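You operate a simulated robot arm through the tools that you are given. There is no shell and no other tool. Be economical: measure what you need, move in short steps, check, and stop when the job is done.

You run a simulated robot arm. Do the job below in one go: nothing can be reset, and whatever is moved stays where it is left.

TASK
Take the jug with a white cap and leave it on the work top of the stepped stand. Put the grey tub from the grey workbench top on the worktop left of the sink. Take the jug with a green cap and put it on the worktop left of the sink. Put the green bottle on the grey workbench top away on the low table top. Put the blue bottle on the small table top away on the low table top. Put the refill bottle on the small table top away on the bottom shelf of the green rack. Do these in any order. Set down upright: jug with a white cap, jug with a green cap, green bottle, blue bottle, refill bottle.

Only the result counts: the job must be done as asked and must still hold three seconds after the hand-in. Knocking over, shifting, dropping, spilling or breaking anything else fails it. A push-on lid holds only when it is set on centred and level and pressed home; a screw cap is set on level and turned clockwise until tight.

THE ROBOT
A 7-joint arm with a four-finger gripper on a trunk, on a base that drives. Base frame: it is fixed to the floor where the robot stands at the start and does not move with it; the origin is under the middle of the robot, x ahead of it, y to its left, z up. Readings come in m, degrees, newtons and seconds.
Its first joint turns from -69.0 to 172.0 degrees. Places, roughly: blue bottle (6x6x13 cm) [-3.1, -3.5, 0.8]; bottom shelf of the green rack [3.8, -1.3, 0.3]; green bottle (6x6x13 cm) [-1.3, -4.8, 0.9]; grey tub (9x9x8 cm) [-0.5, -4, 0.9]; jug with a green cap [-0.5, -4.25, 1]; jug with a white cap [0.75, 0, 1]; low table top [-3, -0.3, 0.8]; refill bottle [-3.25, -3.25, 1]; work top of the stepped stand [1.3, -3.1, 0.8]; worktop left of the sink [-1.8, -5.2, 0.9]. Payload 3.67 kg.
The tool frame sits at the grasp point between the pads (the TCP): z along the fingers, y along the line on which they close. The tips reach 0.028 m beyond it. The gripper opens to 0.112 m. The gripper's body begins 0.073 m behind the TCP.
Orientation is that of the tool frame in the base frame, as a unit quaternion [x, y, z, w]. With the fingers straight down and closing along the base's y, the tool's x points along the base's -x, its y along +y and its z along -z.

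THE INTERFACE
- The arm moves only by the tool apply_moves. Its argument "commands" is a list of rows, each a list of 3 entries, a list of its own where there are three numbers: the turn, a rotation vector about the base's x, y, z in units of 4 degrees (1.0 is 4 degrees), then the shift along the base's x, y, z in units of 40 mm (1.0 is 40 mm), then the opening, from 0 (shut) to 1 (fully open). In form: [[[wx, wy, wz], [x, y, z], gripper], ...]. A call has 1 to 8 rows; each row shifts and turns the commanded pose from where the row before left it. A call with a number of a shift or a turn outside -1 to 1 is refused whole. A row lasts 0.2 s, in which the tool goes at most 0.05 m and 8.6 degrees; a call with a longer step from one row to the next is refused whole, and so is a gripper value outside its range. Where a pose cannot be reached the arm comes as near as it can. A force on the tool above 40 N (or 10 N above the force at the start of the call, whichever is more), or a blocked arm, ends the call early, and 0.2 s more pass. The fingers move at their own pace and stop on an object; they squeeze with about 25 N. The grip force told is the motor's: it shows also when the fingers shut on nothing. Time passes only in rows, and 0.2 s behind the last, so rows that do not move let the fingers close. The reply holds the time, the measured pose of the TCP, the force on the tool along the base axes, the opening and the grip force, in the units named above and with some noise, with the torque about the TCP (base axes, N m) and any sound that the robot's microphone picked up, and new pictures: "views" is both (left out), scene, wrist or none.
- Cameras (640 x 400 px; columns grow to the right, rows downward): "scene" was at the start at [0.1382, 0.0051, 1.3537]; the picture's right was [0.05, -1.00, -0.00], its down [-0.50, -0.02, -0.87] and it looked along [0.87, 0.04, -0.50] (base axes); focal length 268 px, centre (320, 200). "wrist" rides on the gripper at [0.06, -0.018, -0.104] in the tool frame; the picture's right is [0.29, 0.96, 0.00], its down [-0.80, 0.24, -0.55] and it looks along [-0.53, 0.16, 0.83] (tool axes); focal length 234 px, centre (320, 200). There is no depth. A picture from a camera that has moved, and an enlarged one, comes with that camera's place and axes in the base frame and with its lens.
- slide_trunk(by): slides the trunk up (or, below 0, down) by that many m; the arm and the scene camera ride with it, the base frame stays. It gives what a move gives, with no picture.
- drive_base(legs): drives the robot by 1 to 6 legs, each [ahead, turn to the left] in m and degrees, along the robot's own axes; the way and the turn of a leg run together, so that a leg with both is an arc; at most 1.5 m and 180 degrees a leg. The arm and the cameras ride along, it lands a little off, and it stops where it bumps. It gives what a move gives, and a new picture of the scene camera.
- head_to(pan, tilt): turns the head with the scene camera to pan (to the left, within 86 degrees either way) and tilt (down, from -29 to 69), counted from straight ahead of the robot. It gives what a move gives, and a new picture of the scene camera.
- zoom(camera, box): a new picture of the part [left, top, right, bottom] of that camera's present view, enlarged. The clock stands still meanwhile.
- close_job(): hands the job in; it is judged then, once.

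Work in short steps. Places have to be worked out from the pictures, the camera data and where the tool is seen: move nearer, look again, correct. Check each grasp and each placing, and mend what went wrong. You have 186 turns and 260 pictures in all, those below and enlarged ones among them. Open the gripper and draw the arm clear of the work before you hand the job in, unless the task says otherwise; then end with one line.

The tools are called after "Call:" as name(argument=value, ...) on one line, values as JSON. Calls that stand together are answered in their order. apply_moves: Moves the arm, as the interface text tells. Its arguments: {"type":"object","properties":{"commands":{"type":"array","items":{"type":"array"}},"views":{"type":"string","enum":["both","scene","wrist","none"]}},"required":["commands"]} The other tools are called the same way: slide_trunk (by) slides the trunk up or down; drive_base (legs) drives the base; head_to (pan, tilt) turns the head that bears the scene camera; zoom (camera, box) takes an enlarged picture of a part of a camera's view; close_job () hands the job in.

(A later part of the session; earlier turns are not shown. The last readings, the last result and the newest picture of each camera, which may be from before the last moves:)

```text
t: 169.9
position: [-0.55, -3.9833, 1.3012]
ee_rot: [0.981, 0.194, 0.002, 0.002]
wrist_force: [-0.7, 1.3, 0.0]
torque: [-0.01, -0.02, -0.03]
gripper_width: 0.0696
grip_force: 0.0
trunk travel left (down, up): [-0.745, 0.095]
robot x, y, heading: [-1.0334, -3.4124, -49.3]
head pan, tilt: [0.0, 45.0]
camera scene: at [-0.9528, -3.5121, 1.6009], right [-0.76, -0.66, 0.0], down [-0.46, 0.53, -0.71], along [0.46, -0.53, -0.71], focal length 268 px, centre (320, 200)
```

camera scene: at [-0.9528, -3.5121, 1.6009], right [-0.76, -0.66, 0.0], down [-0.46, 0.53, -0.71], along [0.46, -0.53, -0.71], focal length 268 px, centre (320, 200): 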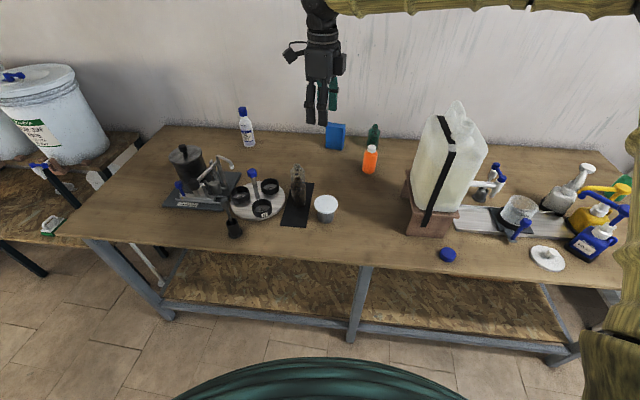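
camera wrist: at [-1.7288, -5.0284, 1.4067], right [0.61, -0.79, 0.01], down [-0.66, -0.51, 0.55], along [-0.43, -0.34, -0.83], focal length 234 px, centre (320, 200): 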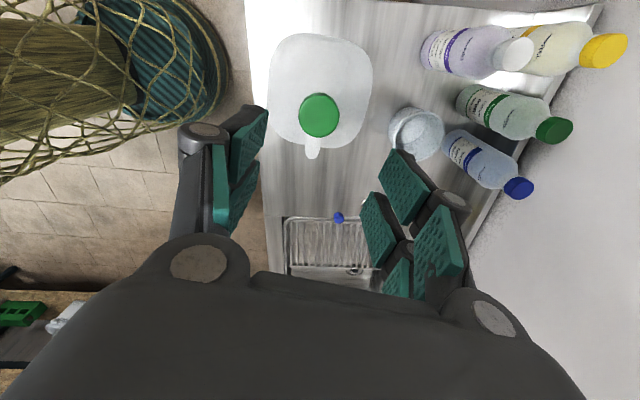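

The retract was refused, but the drive went clear. The tub is near (-0.555, -4.0). I turn the tool slightly so the camera clears the bottle, come lower and look.

Call:
apply_moves(commands=[[[0, 0, 1], [0, 0, -0.8], 1], [[0, 0, 1], [0, -0.1, -0.8], 1], [[0, 0, 1], [0, -0.1, -0.8], 1], [[0, 0, 1], [0, -0.1, -0.8], 1], [[0, 0, 0], [0, -0.1, -0.8], 1]])

```text
t: 171.1
position: [-0.5471, -4.0013, 1.1392]
ee_rot: [0.944, 0.33, 0.003, 0.001]
wrist_force: [-0.2, -0.3, -0.1]
torque: [0.0, 0.03, -0.02]
gripper_width: 0.1117
grip_force: 0.1
trunk travel left (down, up): [-0.745, 0.095]
robot x, y, heading: [-1.037, -3.4113, -49.3]
head pan, tilt: [0.0, 45.0]
camera scene: at [-0.952, -3.5134, 1.6008], right [-0.76, -0.66, 0.0], down [-0.46, 0.53, -0.71], along [0.46, -0.53, -0.71], focal length 268 px, centre (320, 200)
camera wrist: at [-0.5122, -3.9487, 1.2447], right [0.82, -0.57, 0.01], down [-0.48, -0.68, 0.55], along [-0.31, -0.46, -0.83], focal length 234 px, centre (320, 200)
```

scene: 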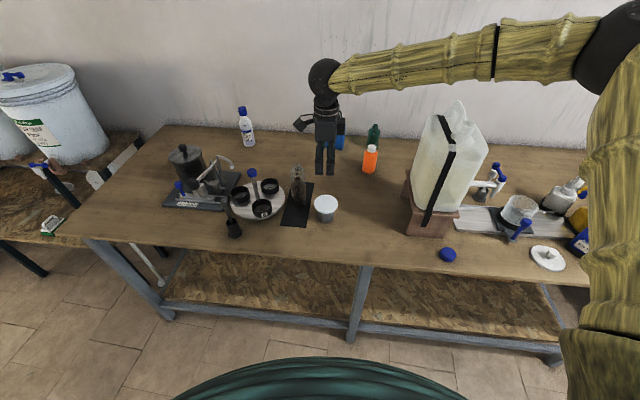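
wrist: 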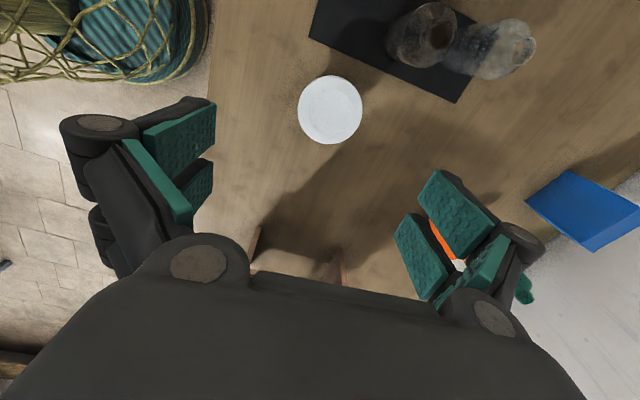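

Two-view fix: lid top z≈0.917, centre (-0.539, -4.02), so the bench is at about 0.837. I lower to just above the lid and check.

Call:
apply_moves(commands=[[[0, 0, 0], [0.2, -0.5, -0.7], 1], [[0, 0, 0], [0, 0, -0.9], 1], [[0, 0, 0], [0, 0, -0.9], 1], [[0, 0, 0], [0, 0, -0.9], 1], [[0, 0, 0], [0, 0, -0.6], 1], [[0, 0, 0], [0, 0, 0], 1]])

```text
t: 172.5
position: [-0.5399, -4.0186, 0.9786]
ee_rot: [0.944, 0.329, 0.002, 0.003]
wrist_force: [0.0, 0.1, -0.5]
torque: [-0.02, 0.03, 0.0]
gripper_width: 0.112
grip_force: 0.0
trunk travel left (down, up): [-0.745, 0.095]
robot x, y, heading: [-1.0345, -3.414, -49.1]
head pan, tilt: [0.0, 45.0]
camera scene: at [-0.9525, -3.5124, 1.6008], right [-0.76, -0.66, 0.0], down [-0.46, 0.53, -0.71], along [0.46, -0.53, -0.71], focal length 268 px, centre (320, 200)
camera wrist: at [-0.5055, -3.9652, 1.0839], right [0.82, -0.57, 0.01], down [-0.48, -0.68, 0.55], along [-0.31, -0.46, -0.83], focal length 234 px, centre (320, 200)
```

scene: 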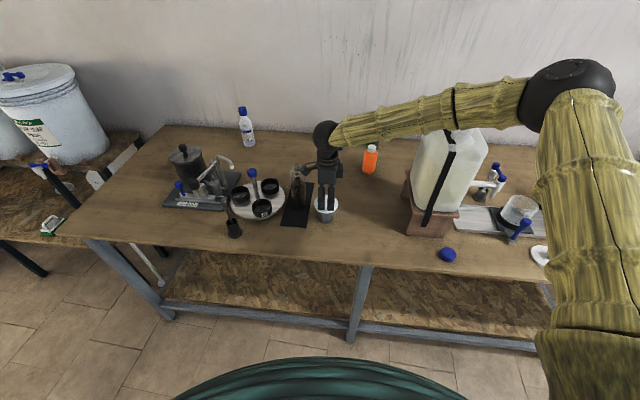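
wrist: 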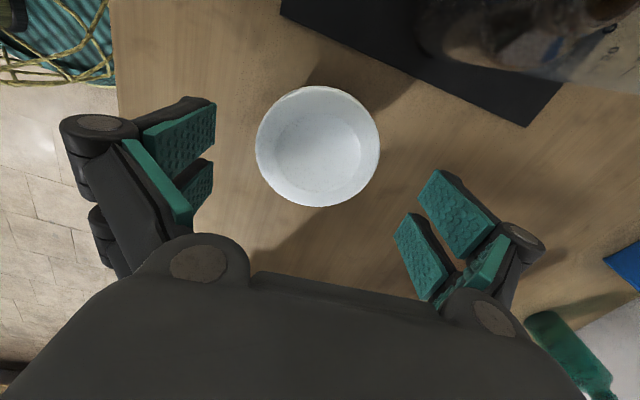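

The tub is an open, light-rimmed tub and is centred to within 5 mm. I nudge, descend and grip.

Call:
apply_moves(commands=[[[0, 0, 0], [-0.1, 0.07, -0.6], 1], [[0, 0, 0], [0, 0, -0.8], 1], [[0, 0, 0], [0, 0, -0.9], 1], [[0, 0, 0], [0, 0, 0], 1], [[0, 0, 0], [0, 0, 0], 0], [[0, 0, 0], [0, 0, 0], 0], [[0, 0, 0], [0, 0, 0], 0]])

```text
t: 174.1
position: [-0.5438, -4.0149, 0.8914]
ee_rot: [0.944, 0.329, 0.003, 0.003]
wrist_force: [2.8, -3.0, 15.6]
torque: [0.02, -0.16, 0.0]
gripper_width: 0.0855
grip_force: 25.1
trunk travel left (down, up): [-0.745, 0.095]
robot x, y, heading: [-1.0359, -3.4128, -48.8]
head pan, tilt: [0.0, 45.0]
camera scene: at [-0.9532, -3.5116, 1.6011], right [-0.76, -0.66, 0.0], down [-0.46, 0.53, -0.71], along [0.46, -0.53, -0.71], focal length 268 px, centre (320, 200)
camera wrist: at [-0.5085, -3.9616, 0.9967], right [0.82, -0.57, 0.01], down [-0.48, -0.68, 0.55], along [-0.31, -0.46, -0.83], focal length 234 px, centre (320, 200)
```

scene: 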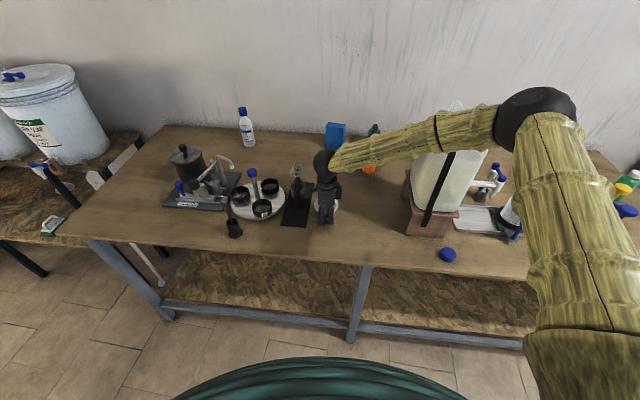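
wrist: 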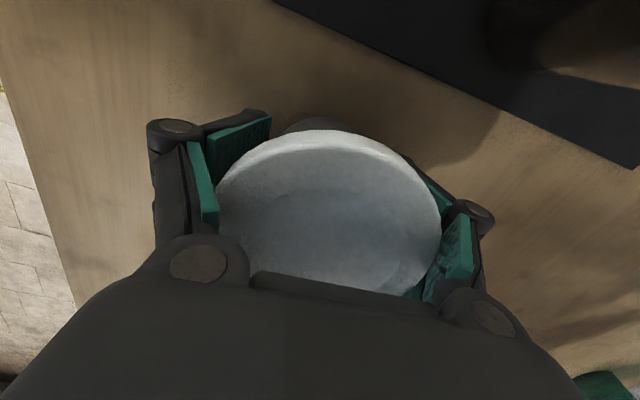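

Gripped at 85.5 mm. I lift slowly and check.

Call:
apply_moves(commands=[[[0, 0, 0], [0, 0, 0.2], 0], [[0, 0, 0], [0, 0, 0.4], 0], [[0, 0, 0], [0, 0, 0.6], 0], [[0, 0, 0], [0, 0, 0.8], 0], [[0, 0, 0], [0, 0, 0.8], 0], [[0, 0, 0], [0, 0, 0.8], 0]])

```text
t: 175.5
position: [-0.5443, -4.0158, 1.0302]
ee_rot: [0.944, 0.329, 0.002, 0.003]
wrist_force: [-0.1, -0.1, 0.2]
torque: [0.0, -0.02, -0.01]
gripper_width: 0.0748
grip_force: 25.4
trunk travel left (down, up): [-0.745, 0.095]
robot x, y, heading: [-1.0359, -3.4093, -49.1]
head pan, tilt: [0.0, 45.0]
camera scene: at [-0.953, -3.5117, 1.6008], right [-0.76, -0.66, 0.0], down [-0.46, 0.53, -0.71], along [0.46, -0.53, -0.71], focal length 268 px, centre (320, 200)
camera wrist: at [-0.5091, -3.9625, 1.1366], right [0.82, -0.57, 0.01], down [-0.48, -0.68, 0.55], along [-0.31, -0.46, -0.83], focal length 234 px, centre (320, 200)
```

scene: 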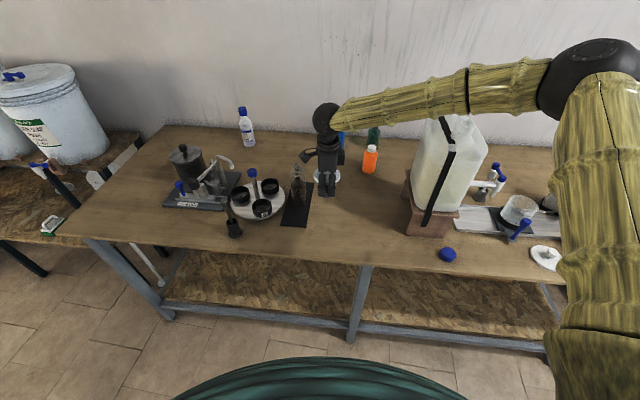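
wrist: 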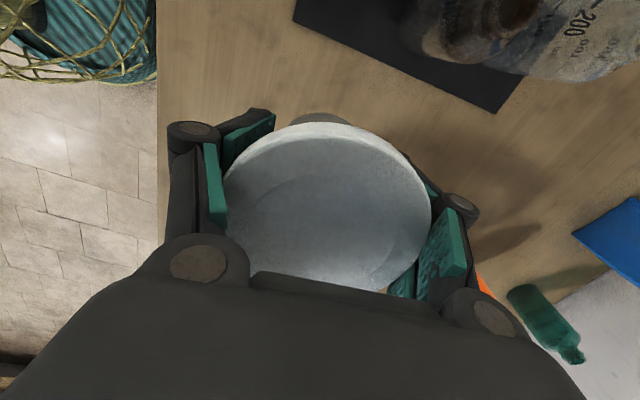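

The opening shrank to 75 mm while lifting, so I zoom to see how the tub sits in the fingers.

Call:
zoom(camera="scene", box=[280, 90, 380, 220])

Call:
zoom(camera="wrist", box=[150, 90, 500, 310])

```text
3.08 times, centred on (330, 155) of scene
camera zoom: at [-0.953, -3.5117, 1.6008], right [-0.76, -0.66, 0.0], down [-0.46, 0.53, -0.71], along [0.46, -0.53, -0.71], focal length 824 px, centre (289, 338)
```

zoom: 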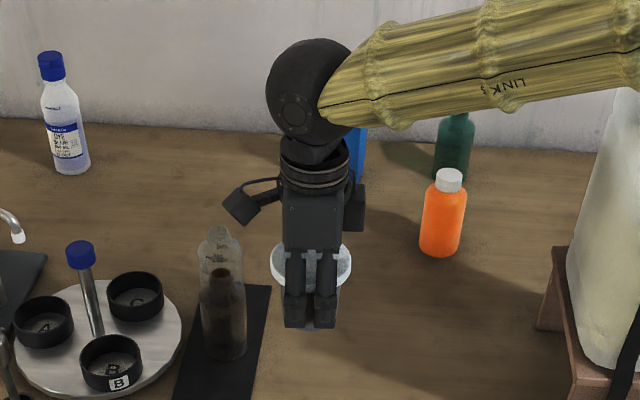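

```text
1.82 times, centred on (325, 200) of wrist
camera zoom: at [-0.5091, -3.9625, 1.1366], right [0.82, -0.57, 0.01], down [-0.48, -0.68, 0.55], along [-0.31, -0.46, -0.83], focal length 426 px, centre (311, 200)
```

zoom: 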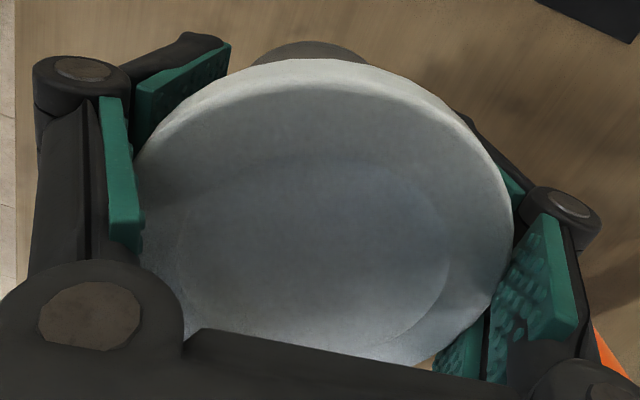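

The tub is held securely below its rim. I raise it, retract toward the robot and drive back to the sink side.

Call:
apply_moves(commands=[[[0, 0, 0], [0, 0, 1], 0], [[0, 0, 0], [0, 0, 1], 0], [[0, 0, 0], [0, 0, 1], 0], [[0, 0, 0], [0, 0, 1], 0], [[0, 0, 0], [0, 0, 1], 0], [[0, 0, 0], [-0.63, 0.77, 0], 0], [[0, 0, 0], [-0.63, 0.77, 0], 0], [[0, 0, 0], [-0.63, 0.77, 0], 0]], views="none")

Call:
apply_moves(commands=[[[0, 0, 0], [-0.63, 0.77, 0], 0], [[0, 0, 0], [-0.63, 0.77, 0], 0], [[0, 0, 0], [-0.63, 0.77, 0], 0], [[0, 0, 0], [-0.63, 0.77, 0], 0]], views="none")

Call:
drive_base(legs=[[-0.3, 0], [0, -90], [1.2, 0], [0.47, 0], [0, 88], [0.25, 0]])

```text
t: 177.3
position: [-0.6235, -3.9227, 1.2315]
ee_rot: [0.944, 0.329, 0.003, 0.002]
wrist_force: [0.3, -0.5, -0.9]
torque: [-0.02, -0.03, -0.02]
gripper_width: 0.075
grip_force: 24.8
trunk travel left (down, up): [-0.745, 0.095]
robot x, y, heading: [-1.0351, -3.4145, -49.0]
head pan, tilt: [0.0, 45.0]
```

```text
t: 178.3
position: [-0.7218, -3.798, 1.2364]
ee_rot: [0.944, 0.329, 0.003, 0.001]
wrist_force: [-0.2, -0.3, -0.4]
torque: [-0.01, -0.03, -0.03]
gripper_width: 0.0747
grip_force: 24.8
trunk travel left (down, up): [-0.745, 0.095]
robot x, y, heading: [-1.034, -3.4138, -49.2]
head pan, tilt: [0.0, 45.0]
```

```text
t: 197.5
position: [-2.0897, -4.8561, 1.2352]
ee_rot: [0.953, 0.303, 0.002, 0.0]
wrist_force: [-0.1, -0.2, -0.9]
torque: [0.05, 0.03, 0.02]
gripper_width: 0.0719
grip_force: 25.1
trunk travel left (down, up): [-0.745, 0.095]
robot x, y, heading: [-2.384, -4.4548, -52.2]
head pan, tilt: [0.0, 45.0]
camera scene: at [-2.3047, -4.5588, 1.6007], right [-0.79, -0.61, 0.0], down [-0.43, 0.56, -0.71], along [0.43, -0.56, -0.71], focal length 268 px, centre (320, 200)
```

scene: 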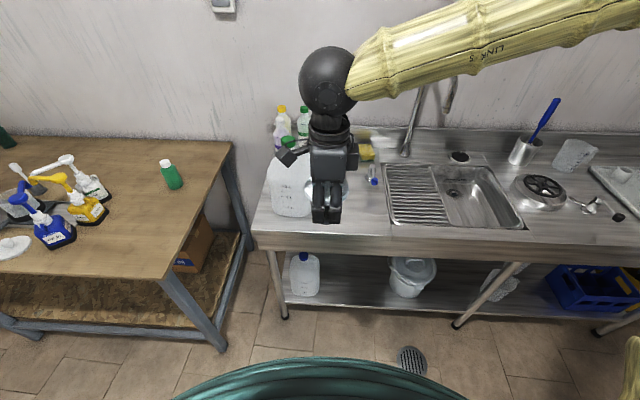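

The tub is still held. A free spot lies between the jug and the drainboard, near (-1.995, -5.13). I move over it and look.

Call:
apply_moves(commands=[[[0, 0, 0], [0.34, -0.98, 0], 0], [[0, 0, 0], [0.34, -0.98, 0], 0], [[0, 0, 0], [0.34, -0.98, 0], 0], [[0, 0, 0], [0.34, -0.98, 0], 0], [[0, 0, 0], [0.34, -0.98, -0.3], 0], [[0, 0, 0], [0.34, -0.98, -0.5], 0], [[0, 0, 0], [0.34, -0.9, -0.7], 0], [[0, 0, 0], [0, 0, -1], 0]])

```text
t: 199.3
position: [-1.9933, -5.1294, 1.1363]
ee_rot: [0.953, 0.303, 0.003, 0.001]
wrist_force: [-0.3, -0.7, 0.2]
torque: [0.03, -0.02, 0.03]
gripper_width: 0.0722
grip_force: 25.1
trunk travel left (down, up): [-0.745, 0.095]
robot x, y, heading: [-2.382, -4.4541, -52.2]
head pan, tilt: [0.0, 45.0]
camera scene: at [-2.3065, -4.5585, 1.6009], right [-0.79, -0.61, 0.0], down [-0.43, 0.56, -0.71], along [0.43, -0.56, -0.71], focal length 268 px, centre (320, 200)
camera wrist: at [-1.9558, -5.0784, 1.2409], right [0.79, -0.62, 0.01], down [-0.52, -0.66, 0.55], along [-0.34, -0.44, -0.83], focal length 234 px, centre (320, 200)
```

scene: 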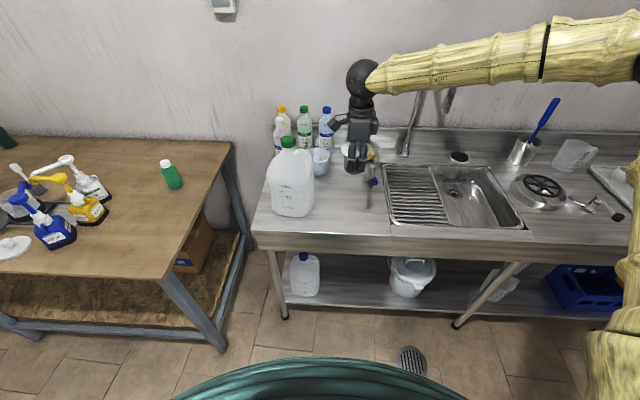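
wrist: 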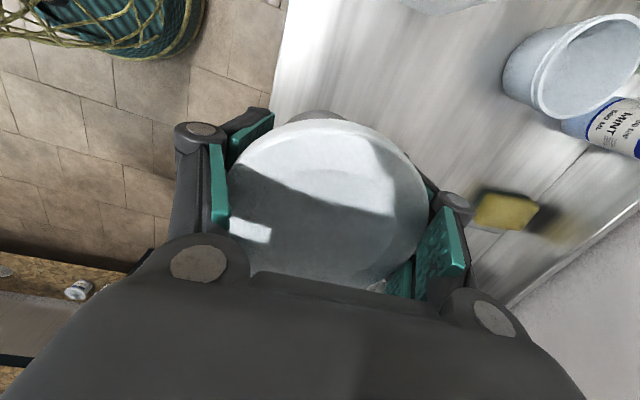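

The spot is clear. I lower to just above the counter.

Call:
apply_moves(commands=[[[0, 0, 0], [0, 0, -0.9], 0], [[0, 0, 0], [0, 0, -0.9], 0], [[0, 0, 0], [0, 0, -0.9], 0], [[0, 0, 0], [0, 0, -0.9], 0], [[0, 0, 0], [0, 0, -0.9], 0]], views="none")

Call:
apply_moves(commands=[[[0, 0, 0], [0, 0, -0.2], 0], [[0, 0, 0], [0, 0, -0.2], 0]])

```text
t: 200.5
position: [-1.9926, -5.1272, 0.9526]
ee_rot: [0.953, 0.303, 0.003, 0.002]
wrist_force: [0.4, -0.1, 0.1]
torque: [-0.02, 0.0, 0.01]
gripper_width: 0.0716
grip_force: 25.3
trunk travel left (down, up): [-0.745, 0.095]
robot x, y, heading: [-2.3861, -4.4539, -52.6]
head pan, tilt: [0.0, 45.0]
```

```text
t: 201.1
position: [-1.9951, -5.1282, 0.9389]
ee_rot: [0.953, 0.304, 0.004, 0.001]
wrist_force: [-0.5, 0.5, -0.2]
torque: [0.02, 0.0, 0.03]
gripper_width: 0.0715
grip_force: 24.6
trunk travel left (down, up): [-0.745, 0.095]
robot x, y, heading: [-2.3827, -4.4543, -52.1]
head pan, tilt: [0.0, 45.0]
camera scene: at [-2.3061, -4.5578, 1.6009], right [-0.79, -0.61, 0.0], down [-0.43, 0.56, -0.71], along [0.43, -0.56, -0.71], focal length 268 px, centre (320, 200)
camera wrist: at [-1.956, -5.0764, 1.0447], right [0.79, -0.61, 0.01], down [-0.52, -0.66, 0.55], along [-0.34, -0.44, -0.83], focal length 234 px, centre (320, 200)
```

scene: 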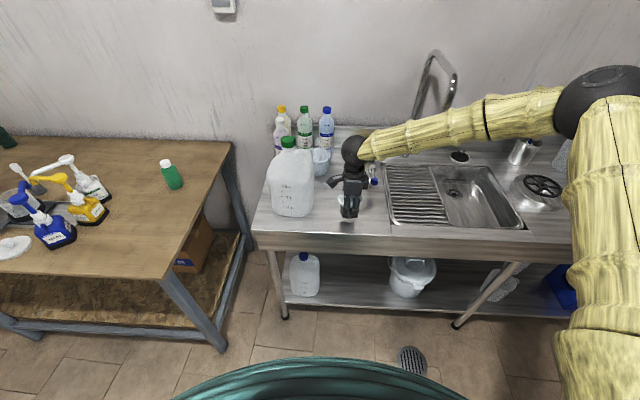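
wrist: 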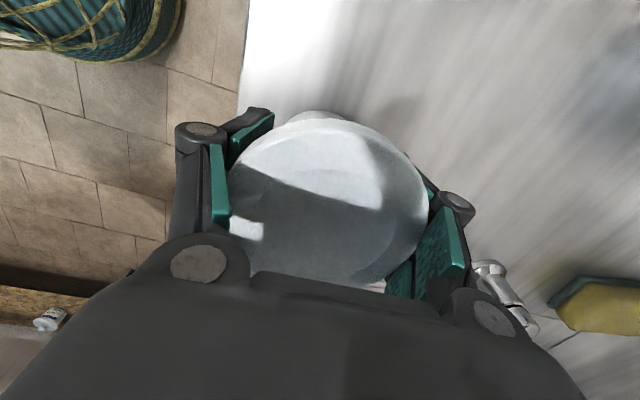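

Call:
apply_moves(commands=[[[0, 0, 0], [0, 0, -0.2], 0], [[0, 0, 0], [0, 0, -0.2], 0], [[0, 0, 0], [0, 0, -0.2], 0]], views="none")

Call:
apply_moves(commands=[[[0, 0, 0], [0, 0, -0.12], 0], [[0, 0, 0], [0, 0, -0.12], 0]], views="none")

Call:
apply_moves(commands=[[[0, 0, 0], [0, 0, -0.12], 0], [[0, 0, 0], [0, 0, -0.12], 0]], views="scene")

```text
t: 201.9
position: [-1.9948, -5.1272, 0.9163]
ee_rot: [0.953, 0.303, 0.003, 0.001]
wrist_force: [-1.0, 0.8, -0.4]
torque: [0.02, 0.01, -0.01]
gripper_width: 0.0718
grip_force: 25.0
trunk travel left (down, up): [-0.745, 0.095]
robot x, y, heading: [-2.3829, -4.4538, -52.5]
head pan, tilt: [0.0, 45.0]
```

```text
t: 202.5
position: [-1.9957, -5.1285, 0.9067]
ee_rot: [0.953, 0.303, 0.003, 0.001]
wrist_force: [0.4, 0.1, -0.1]
torque: [-0.01, 0.01, 0.01]
gripper_width: 0.0717
grip_force: 25.0
trunk travel left (down, up): [-0.745, 0.095]
robot x, y, heading: [-2.385, -4.4511, -52.2]
head pan, tilt: [0.0, 45.0]
```

```text
t: 203.1
position: [-1.9945, -5.1268, 0.9013]
ee_rot: [0.953, 0.304, 0.004, 0.004]
wrist_force: [-5.3, -2.3, 39.8]
torque: [-0.18, -0.25, 0.03]
gripper_width: 0.0724
grip_force: 25.3
trunk travel left (down, up): [-0.745, 0.095]
robot x, y, heading: [-2.3865, -4.454, -52.2]
head pan, tilt: [0.0, 45.0]
camera scene: at [-2.3082, -4.5548, 1.6019], right [-0.79, -0.61, 0.0], down [-0.43, 0.56, -0.71], along [0.43, -0.56, -0.71], focal length 268 px, centre (320, 200)
```

scene: 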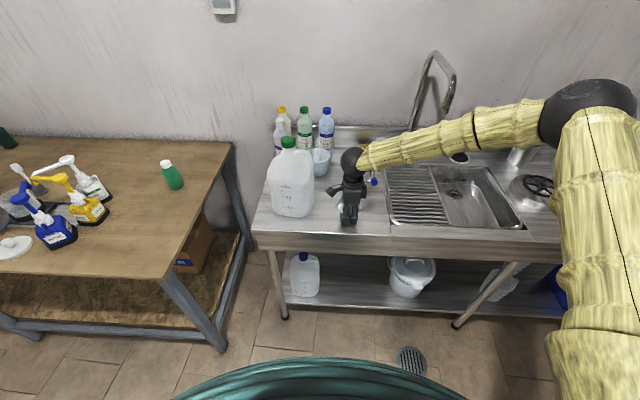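

Contact. I ease 3 mm, open wide, then lift.

Call:
apply_moves(commands=[[[0, 0, 0], [0, 0, 0.1], 0], [[0, 0, 0], [0, 0, 0], 1], [[0, 0, 0], [0, 0, 0], 1], [[0, 0, 0], [0, 0, 0.4], 1], [[0, 0, 0], [0, 0, 0.8], 1], [[0, 0, 0], [0, 0, 1], 1], [[0, 0, 0], [0, 0, 1], 1], [[0, 0, 0], [0, 0, 1], 1]])

```text
t: 204.9
position: [-1.9929, -5.1252, 1.069]
ee_rot: [0.953, 0.303, 0.002, 0.002]
wrist_force: [-0.4, 0.2, -0.4]
torque: [-0.04, 0.0, 0.02]
gripper_width: 0.1122
grip_force: 0.1
trunk travel left (down, up): [-0.745, 0.095]
robot x, y, heading: [-2.3833, -4.454, -52.4]
head pan, tilt: [0.0, 45.0]
camera scene: at [-2.3062, -4.5567, 1.6008], right [-0.79, -0.61, 0.0], down [-0.43, 0.56, -0.71], along [0.43, -0.56, -0.71], focal length 268 px, centre (320, 200)
camera wrist: at [-1.9559, -5.0736, 1.1739], right [0.79, -0.62, 0.01], down [-0.52, -0.66, 0.55], along [-0.34, -0.44, -0.83], focal length 234 px, centre (320, 200)
```

scene: 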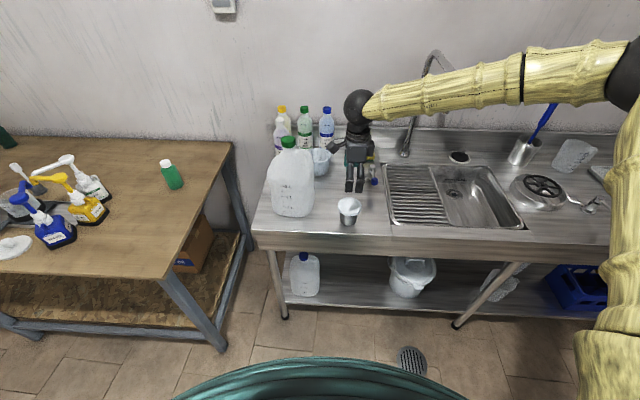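
wrist: 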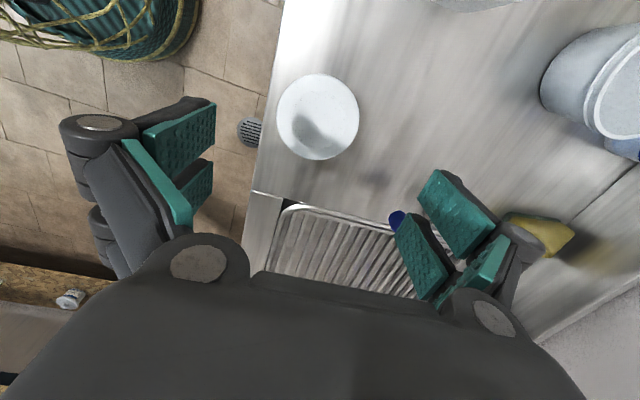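

The tub stands, but fairly near the front edge. I zoom to check it is well supported.

Call:
zoom(camera="scene", box=[250, 130, 400, 260])

```text
3.08 times, centred on (325, 195) of scene
camera zoom: at [-2.3062, -4.5567, 1.6008], right [-0.79, -0.61, 0.0], down [-0.43, 0.56, -0.71], along [0.43, -0.56, -0.71], focal length 824 px, centre (305, 215)
```

zoom: 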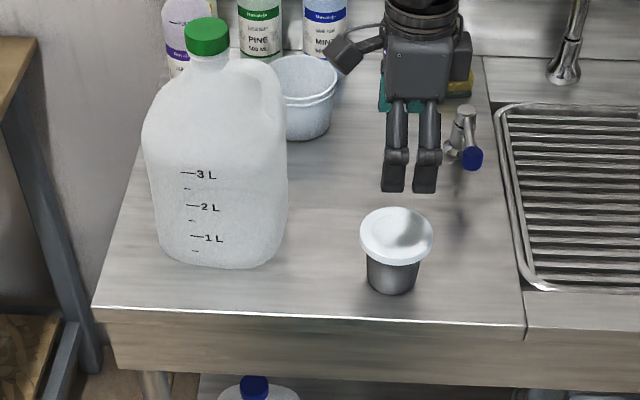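

The tub is safely on. The green bottle is at about (-1.316, -4.842). I raise and retract the arm, then turn left toward it and drive a little closer.

Call:
apply_moves(commands=[[[0, 0, 0], [0, 0, 1], 1], [[0, 0, 0], [0, 0, 1], 1], [[0, 0, 0], [0, 0, 1], 1], [[0, 0, 0], [-0.4, 0.75, 0.5], 1], [[0, 0, 0], [-0.4, 0.75, 0.5], 1], [[0, 0, 0], [-0.5, 0.85, 0], 1], [[0, 0, 0], [-0.5, 0.85, 0], 1], [[0, 0, 0], [-0.5, 0.85, 0], 1]], views="none")

Call:
drive_base(legs=[[0, 33], [0.24, 0]])

Call:
head_to(pan=0, tilt=42)

```text
t: 206.7
position: [-2.088, -4.9635, 1.2266]
ee_rot: [0.953, 0.304, 0.003, 0.003]
wrist_force: [-0.9, 1.1, 0.4]
torque: [-0.03, -0.03, 0.0]
gripper_width: 0.112
grip_force: 0.0
trunk travel left (down, up): [-0.745, 0.095]
robot x, y, heading: [-2.3793, -4.4549, -52.6]
head pan, tilt: [0.0, 45.0]
```

```text
t: 210.1
position: [-1.6261, -4.7957, 1.2263]
ee_rot: [0.827, 0.562, 0.002, 0.001]
wrist_force: [-0.3, -0.1, 0.6]
torque: [0.03, 0.02, -0.01]
gripper_width: 0.1121
grip_force: 0.0
trunk travel left (down, up): [-0.745, 0.095]
robot x, y, heading: [-2.1553, -4.5312, -19.1]
head pan, tilt: [0.0, 45.0]
camera scene: at [-2.0319, -4.5755, 1.6007], right [-0.33, -0.95, 0.0], down [-0.67, 0.23, -0.71], along [0.67, -0.23, -0.71], focal length 268 px, centre (320, 200)
```

scene: 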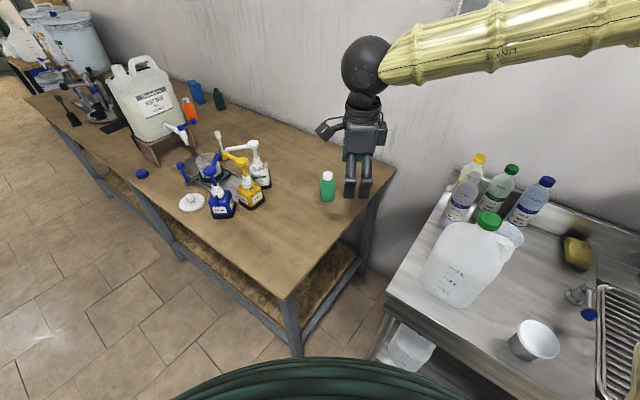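

```text
t: 210.8
position: [-1.6269, -4.7948, 1.2266]
ee_rot: [0.826, 0.564, 0.002, 0.001]
wrist_force: [0.0, -0.5, 0.3]
torque: [-0.02, 0.01, 0.03]
gripper_width: 0.1119
grip_force: 0.0
trunk travel left (down, up): [-0.745, 0.095]
robot x, y, heading: [-2.1566, -4.5342, -19.1]
head pan, tilt: [0.0, 42.0]
camera scene: at [-2.031, -4.5762, 1.6051], right [-0.33, -0.95, 0.0], down [-0.63, 0.22, -0.74], along [0.7, -0.24, -0.67], focal length 268 px, centre (320, 200)
```

scene: 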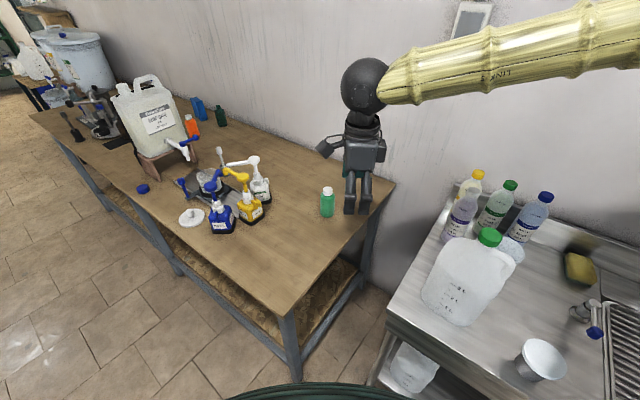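

Bottle refined to (-1.316, -4.849), cap top ≈0.967. I move over it.

Call:
apply_moves(commands=[[[0, 0, 0], [0.97, -0.17, -0.2], 1], [[0, 0, 0], [0.97, -0.17, -0.2], 1], [[0, 0, 0], [0.97, -0.17, -0.2], 1], [[0, 0, 0], [0.97, -0.17, -0.2], 1], [[0, 0, 0], [0.97, -0.17, -0.2], 1], [[0, 0, 0], [0.97, -0.17, -0.2], 1], [[0, 0, 0], [0.97, -0.17, -0.2], 1], [[0, 0, 0], [0.97, -0.17, -0.2], 1]])

```text
t: 212.6
position: [-1.3126, -4.8487, 1.1582]
ee_rot: [0.827, 0.563, 0.002, 0.0]
wrist_force: [0.9, 0.1, -0.4]
torque: [0.0, 0.04, -0.01]
gripper_width: 0.1118
grip_force: 0.1
trunk travel left (down, up): [-0.745, 0.095]
robot x, y, heading: [-2.1531, -4.5361, -18.9]
head pan, tilt: [0.0, 42.0]
camera scene: at [-2.0287, -4.5755, 1.6049], right [-0.33, -0.95, 0.0], down [-0.63, 0.22, -0.74], along [0.7, -0.24, -0.67], focal length 268 px, centre (320, 200)
camera wrist: at [-1.308, -4.7849, 1.262], right [1.0, -0.08, 0.0], down [-0.07, -0.83, 0.55], along [-0.04, -0.55, -0.83], focal length 234 px, centre (320, 200)
```

scene: 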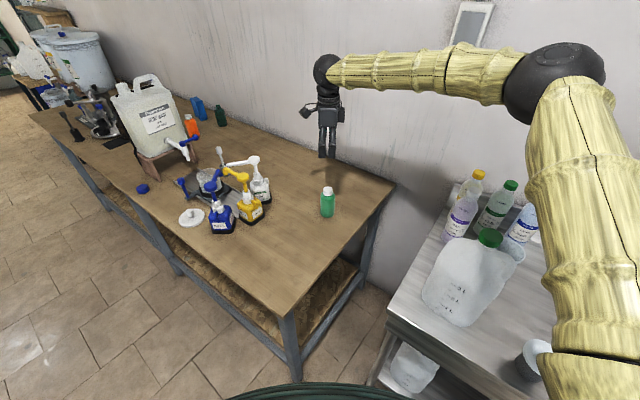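
wrist: 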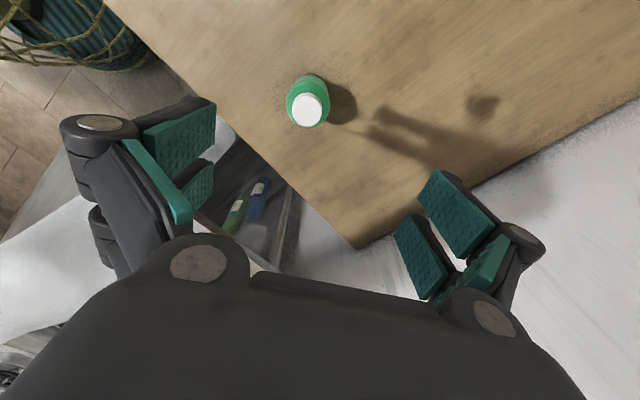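

Fix: (-1.323, -4.849). I descend over the bottle and grip its body.

Call:
apply_moves(commands=[[[0, 0, 0], [-0.25, 0, -0.8], 1], [[0, 0, 0], [0, 0, -0.9], 1], [[0, 0, 0], [0, 0, -0.9], 1], [[0, 0, 0], [0, 0, -0.4], 1], [[0, 0, 0], [0, 0, 0], 1]])

```text
t: 213.8
position: [-1.3282, -4.8511, 1.0409]
ee_rot: [0.826, 0.564, 0.003, 0.001]
wrist_force: [-0.3, 0.5, -1.0]
torque: [0.02, 0.02, 0.0]
gripper_width: 0.1122
grip_force: 0.1
trunk travel left (down, up): [-0.745, 0.095]
robot x, y, heading: [-2.1528, -4.5341, -19.2]
head pan, tilt: [0.0, 42.0]
camera scene: at [-2.0312, -4.5755, 1.6052], right [-0.33, -0.95, 0.0], down [-0.63, 0.22, -0.74], along [0.7, -0.24, -0.67], focal length 268 px, centre (320, 200)
camera wrist: at [-1.3229, -4.7872, 1.1462], right [1.0, -0.08, 0.01], down [-0.07, -0.83, 0.55], along [-0.04, -0.55, -0.83], focal length 234 px, centre (320, 200)
```

scene: 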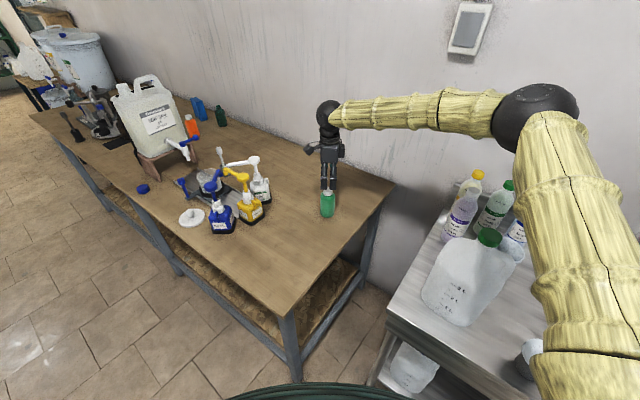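
wrist: 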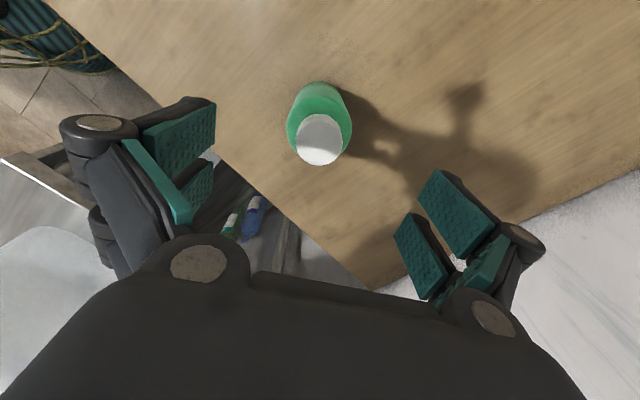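

Well aligned; I descend and grip.

Call:
apply_moves(commands=[[[0, 0, 0], [0, 0, -0.9], 1], [[0, 0, 0], [0, 0, -0.9], 1], [[0, 0, 0], [0, 0, -0.9], 1], [[0, 0, 0], [0, 0, -0.45], 1], [[0, 0, 0], [0, 0, 0], 0], [[0, 0, 0], [0, 0, 0], 0], [[0, 0, 0], [0, 0, 0], 0]])

Call:
apply_moves(commands=[[[0, 0, 0], [0, 0, 0.3], 0], [[0, 0, 0], [0, 0, 0.8], 0], [[0, 0, 0], [0, 0, 1], 0], [[0, 0, 0], [0, 0, 1], 0], [[0, 0, 0], [0, 0, 1], 0], [[0, 0, 0], [0, 0, 1], 0], [[0, 0, 0], [0, 0, 1], 0], [[0, 0, 0], [0, 0, 1], 0]])

```text
t: 215.4
position: [-1.3283, -4.8485, 0.9191]
ee_rot: [0.827, 0.563, 0.004, 0.001]
wrist_force: [-0.2, -0.3, 2.5]
torque: [-0.01, -0.1, -0.03]
gripper_width: 0.0544
grip_force: 24.9
trunk travel left (down, up): [-0.745, 0.095]
robot x, y, heading: [-2.1577, -4.5287, -18.9]
head pan, tilt: [0.0, 42.0]
camera scene: at [-2.0313, -4.5757, 1.6052], right [-0.33, -0.95, 0.0], down [-0.63, 0.22, -0.74], along [0.7, -0.24, -0.67], focal length 268 px, centre (320, 200)
camera wrist: at [-1.3226, -4.7859, 1.0236], right [1.0, -0.08, 0.01], down [-0.07, -0.83, 0.55], along [-0.04, -0.55, -0.83], focal length 234 px, centre (320, 200)
```

scene: 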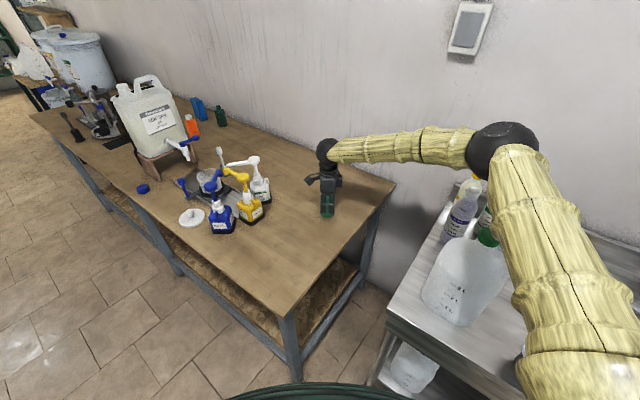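
wrist: 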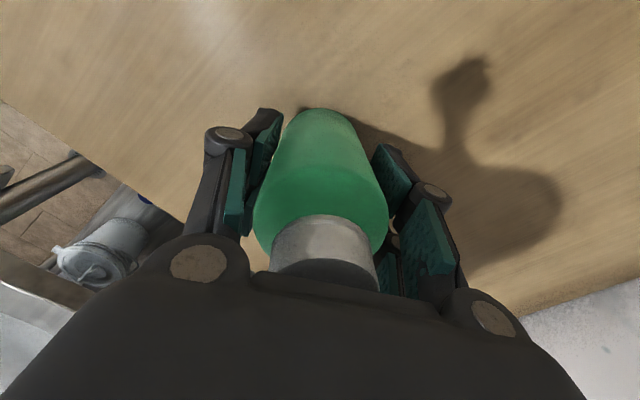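

```text
t: 217.2
position: [-1.3276, -4.8511, 1.204]
ee_rot: [0.826, 0.563, 0.003, 0.002]
wrist_force: [-0.1, 0.3, -2.1]
torque: [0.0, -0.02, 0.0]
gripper_width: 0.0544
grip_force: 25.5
trunk travel left (down, up): [-0.745, 0.095]
robot x, y, heading: [-2.1523, -4.5339, -19.4]
head pan, tilt: [0.0, 42.0]
camera scene: at [-2.0321, -4.575, 1.6052], right [-0.33, -0.95, 0.0], down [-0.63, 0.22, -0.74], along [0.7, -0.24, -0.67], focal length 268 px, centre (320, 200)
camera wrist: at [-1.3229, -4.7868, 1.3087], right [1.0, -0.08, 0.01], down [-0.07, -0.83, 0.55], along [-0.04, -0.55, -0.83], focal length 234 px, centre (320, 200)
```

scene: 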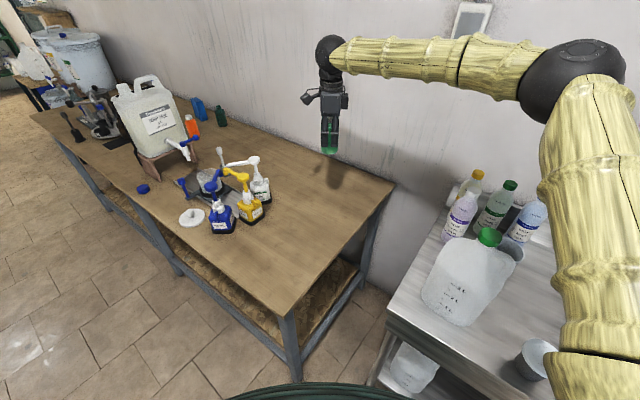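
wrist: 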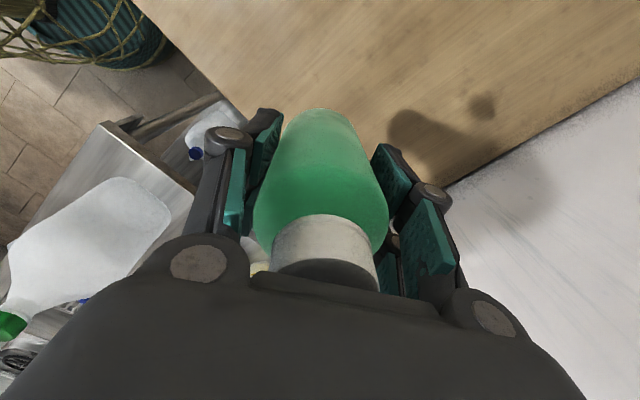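

The green bottle is held. I retract the arm and turn left to face the open room toward the low table.

Call:
apply_moves(commands=[[[0, 0, 0], [-0.93, 0.36, 0], 0], [[0, 0, 0], [-0.93, 0.36, 0], 0], [[0, 0, 0], [-0.93, 0.36, 0], 0], [[0, 0, 0], [-0.93, 0.36, 0], 0], [[0, 0, 0], [-0.93, 0.36, 0], 0], [[0, 0, 0], [-0.93, 0.36, 0], 0], [[0, 0, 0], [-0.93, 0.36, 0], 0], [[0, 0, 0], [-0.93, 0.36, 0], 0]], views="none")

Call:
drive_base(legs=[[0, 125]])

Call:
head_to(pan=30, tilt=25)

Call:
head_to(pan=-25, tilt=25)

```text
t: 219.0
position: [-1.6257, -4.7336, 1.203]
ee_rot: [0.827, 0.563, 0.003, 0.001]
wrist_force: [0.5, 0.2, -2.2]
torque: [-0.03, -0.01, 0.01]
gripper_width: 0.0544
grip_force: 25.3
trunk travel left (down, up): [-0.745, 0.095]
robot x, y, heading: [-2.1562, -4.5309, -19.2]
head pan, tilt: [0.0, 42.0]
```

```text
t: 224.5
position: [-2.2803, -3.9779, 1.202]
ee_rot: [-0.104, 0.995, 0.001, -0.002]
wrist_force: [0.0, -0.5, -2.0]
torque: [0.01, -0.02, -0.04]
gripper_width: 0.0544
grip_force: 25.0
trunk travel left (down, up): [-0.745, 0.095]
robot x, y, heading: [-2.1557, -4.5308, 104.3]
head pan, tilt: [0.0, 42.0]
camera scene: at [-2.1905, -4.4016, 1.6051], right [0.97, 0.25, 0.0], down [0.17, -0.65, -0.74], along [-0.18, 0.72, -0.67], focal length 268 px, centre (320, 200)
```

scene: 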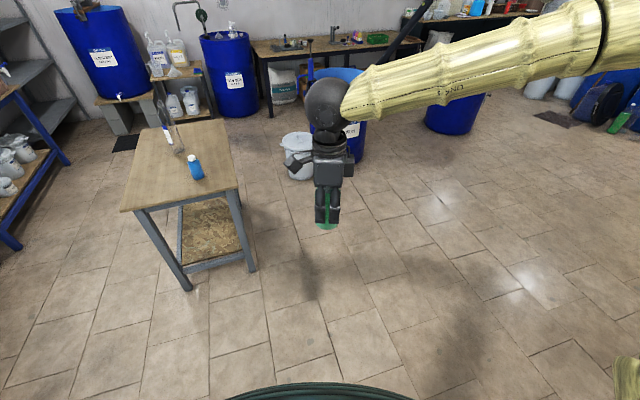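

```text
t: 225.4
position: [-2.2793, -3.9777, 1.203]
ee_rot: [-0.104, 0.995, 0.002, -0.002]
wrist_force: [-0.1, 1.0, -2.2]
torque: [0.01, -0.01, -0.02]
gripper_width: 0.0544
grip_force: 25.3
trunk travel left (down, up): [-0.745, 0.095]
robot x, y, heading: [-2.1549, -4.5318, 104.3]
head pan, tilt: [30.0, 25.0]
camera scene: at [-2.2339, -4.4167, 1.6314], right [0.71, 0.7, 0.0], down [0.3, -0.3, -0.91], along [-0.63, 0.65, -0.42], focal length 268 px, centre (320, 200)
```

scene: 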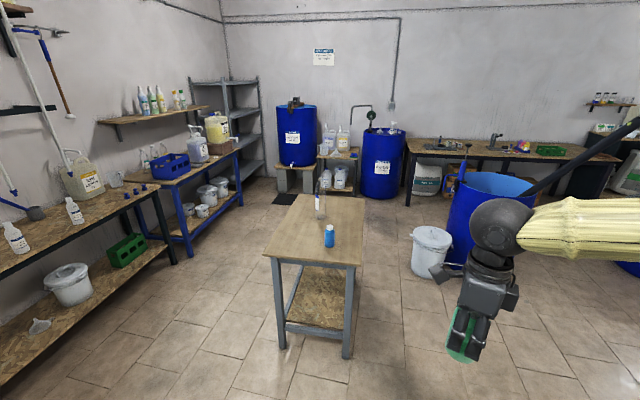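

```text
t: 226.7
position: [-2.2806, -3.9769, 1.204]
ee_rot: [-0.105, 0.994, 0.002, -0.001]
wrist_force: [-0.2, 0.3, -2.2]
torque: [0.0, 0.03, 0.02]
gripper_width: 0.0544
grip_force: 24.6
trunk travel left (down, up): [-0.745, 0.095]
robot x, y, heading: [-2.1532, -4.5341, 104.4]
head pan, tilt: [-25.0, 25.0]
camera scene: at [-2.1526, -4.392, 1.6314], right [0.98, -0.18, 0.0], down [-0.08, -0.42, -0.91], along [0.17, 0.89, -0.42], focal length 268 px, centre (320, 200)
```

scene: 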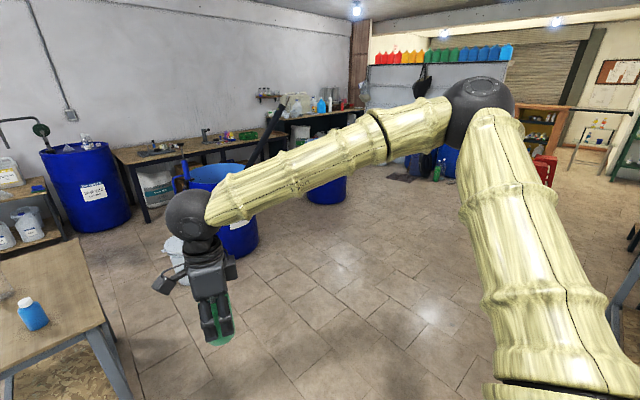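

The low table is the long one at the far wall, beyond two barrels and a white bucket. I drive first to about (-1.55, -2.2), staying right of the second barrel, and look again.

Call:
drive_base(legs=[[0, -29], [1.2, 0], [1.1, 0], [0, 45]])

Call:
head_to(pan=0, tilt=30)

```text
t: 241.5
position: [-1.848, -1.7805, 1.2041]
ee_rot: [-0.224, 0.975, 0.002, -0.002]
wrist_force: [-0.5, -0.4, -2.4]
torque: [0.04, -0.04, 0.0]
gripper_width: 0.0542
grip_force: 24.6
trunk travel left (down, up): [-0.745, 0.095]
robot x, y, heading: [-1.5967, -2.2934, 118.2]
head pan, tilt: [-25.0, 25.0]
camera scene: at [-1.626, -2.1529, 1.6314], right [1.0, 0.06, 0.0], down [0.02, -0.42, -0.91], along [-0.05, 0.9, -0.42], focal length 268 px, centre (320, 200)
```

scene: 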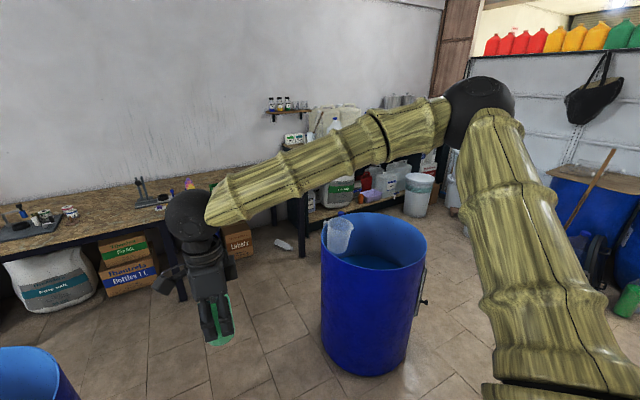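

```text
t: 242.4
position: [-1.8476, -1.7796, 1.2025]
ee_rot: [-0.223, 0.975, 0.002, -0.002]
wrist_force: [-0.8, 0.2, -2.0]
torque: [0.02, 0.03, 0.01]
gripper_width: 0.0543
grip_force: 24.9
trunk travel left (down, up): [-0.745, 0.095]
robot x, y, heading: [-1.5914, -2.2878, 118.3]
head pan, tilt: [0.0, 30.0]
camera scene: at [-1.6632, -2.1652, 1.6234], right [0.88, 0.47, 0.0], down [0.24, -0.44, -0.87], along [-0.41, 0.76, -0.5], focal length 268 px, centre (320, 200)
```

scene: 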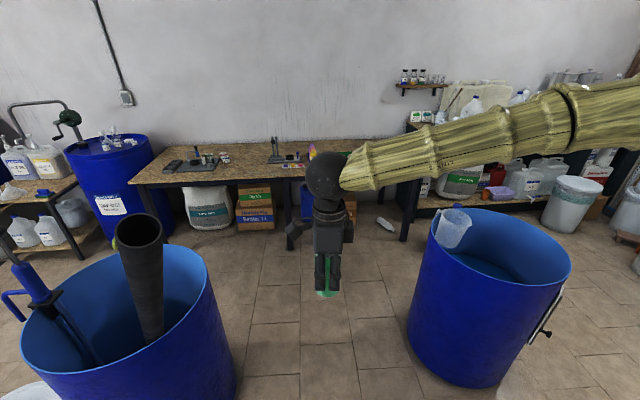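

The gap between the two barrels is about 0.9 m and its midpoint is near (-2.03, -1.42), almost straight ahead. I drive through slowly along the centre line.

Call:
drive_base(legs=[[0, -1.5], [0.6, 0]])

Call:
head_to(pan=0, tilt=55)

```text
t: 246.1
position: [-2.1191, -1.2413, 1.203]
ee_rot: [-0.219, 0.976, 0.002, -0.001]
wrist_force: [-0.8, 0.2, -3.7]
torque: [0.02, -0.04, 0.0]
gripper_width: 0.0541
grip_force: 24.9
trunk travel left (down, up): [-0.745, 0.095]
robot x, y, heading: [-1.8684, -1.7547, 117.9]
head pan, tilt: [0.0, 30.0]
camera scene: at [-1.938, -1.6273, 1.6233], right [0.89, 0.46, 0.0], down [0.23, -0.44, -0.87], along [-0.4, 0.77, -0.5], focal length 268 px, centre (320, 200)
```

scene: 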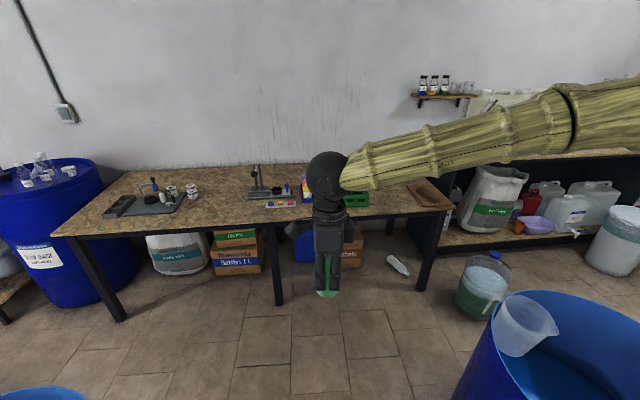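

```text
t: 247.0
position: [-2.1187, -1.2422, 1.203]
ee_rot: [-0.218, 0.976, 0.002, -0.003]
wrist_force: [0.9, 0.0, -2.5]
torque: [0.0, 0.02, -0.01]
gripper_width: 0.0542
grip_force: 24.8
trunk travel left (down, up): [-0.745, 0.095]
robot x, y, heading: [-1.8686, -1.7557, 117.6]
head pan, tilt: [0.0, 55.0]
camera scene: at [-1.9292, -1.6442, 1.5875], right [0.89, 0.46, 0.0], down [0.38, -0.73, -0.57], along [-0.27, 0.51, -0.82], focal length 268 px, centre (320, 200)
```

scene: 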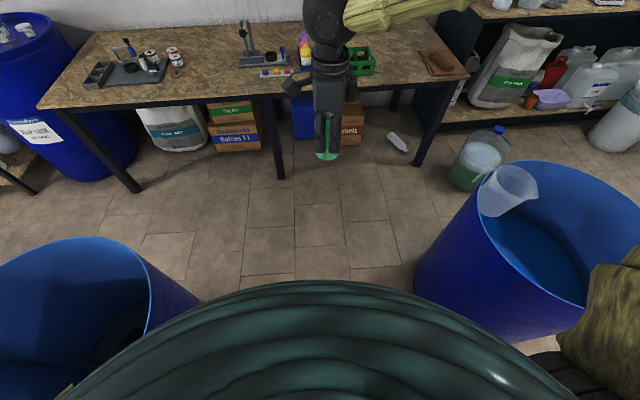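

Balanced: about 0.41 m on the right and 0.45 m on the left. I steer 2° left and continue to about 0.65 m from the table.

Call:
drive_base(legs=[[0, 3], [0.75, 0]])

Call:
head_to(pan=0, tilt=45)

```text
t: 251.5
position: [-2.5225, -0.6014, 1.2028]
ee_rot: [-0.24, 0.971, 0.002, -0.001]
wrist_force: [0.0, 0.4, -2.2]
torque: [0.01, 0.02, -0.02]
gripper_width: 0.0538
grip_force: 24.7
trunk travel left (down, up): [-0.745, 0.095]
robot x, y, heading: [-2.2525, -1.1026, 119.9]
head pan, tilt: [0.0, 55.0]
camera scene: at [-2.3156, -0.995, 1.5873], right [0.86, 0.5, 0.0], down [0.41, -0.71, -0.57], along [-0.29, 0.5, -0.82], focal length 268 px, centre (320, 200)
```

scene: 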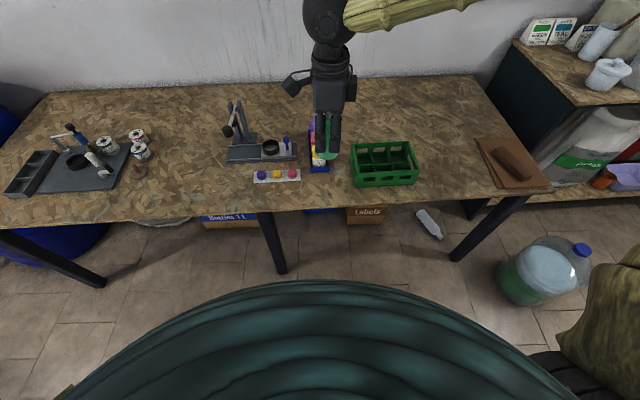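

```text
t: 252.2
position: [-2.5224, -0.6022, 1.2027]
ee_rot: [-0.24, 0.971, 0.002, -0.004]
wrist_force: [0.5, -0.3, -2.1]
torque: [0.03, 0.02, -0.02]
gripper_width: 0.0541
grip_force: 25.1
trunk travel left (down, up): [-0.745, 0.095]
robot x, y, heading: [-2.2525, -1.1036, 120.3]
head pan, tilt: [0.0, 45.0]
camera scene: at [-2.3197, -0.9878, 1.6008], right [0.86, 0.5, 0.0], down [0.36, -0.61, -0.71], along [-0.35, 0.61, -0.71], focal length 268 px, centre (320, 200)
```

scene: 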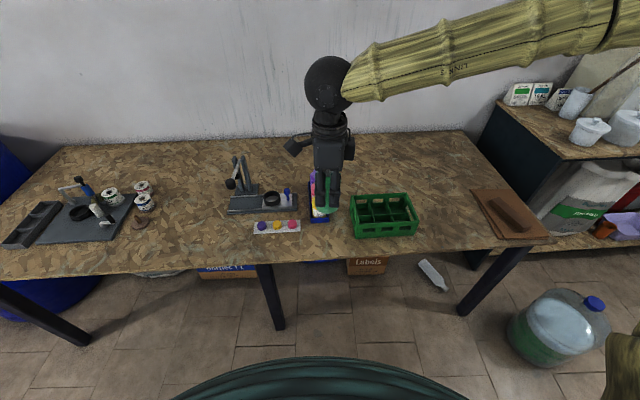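

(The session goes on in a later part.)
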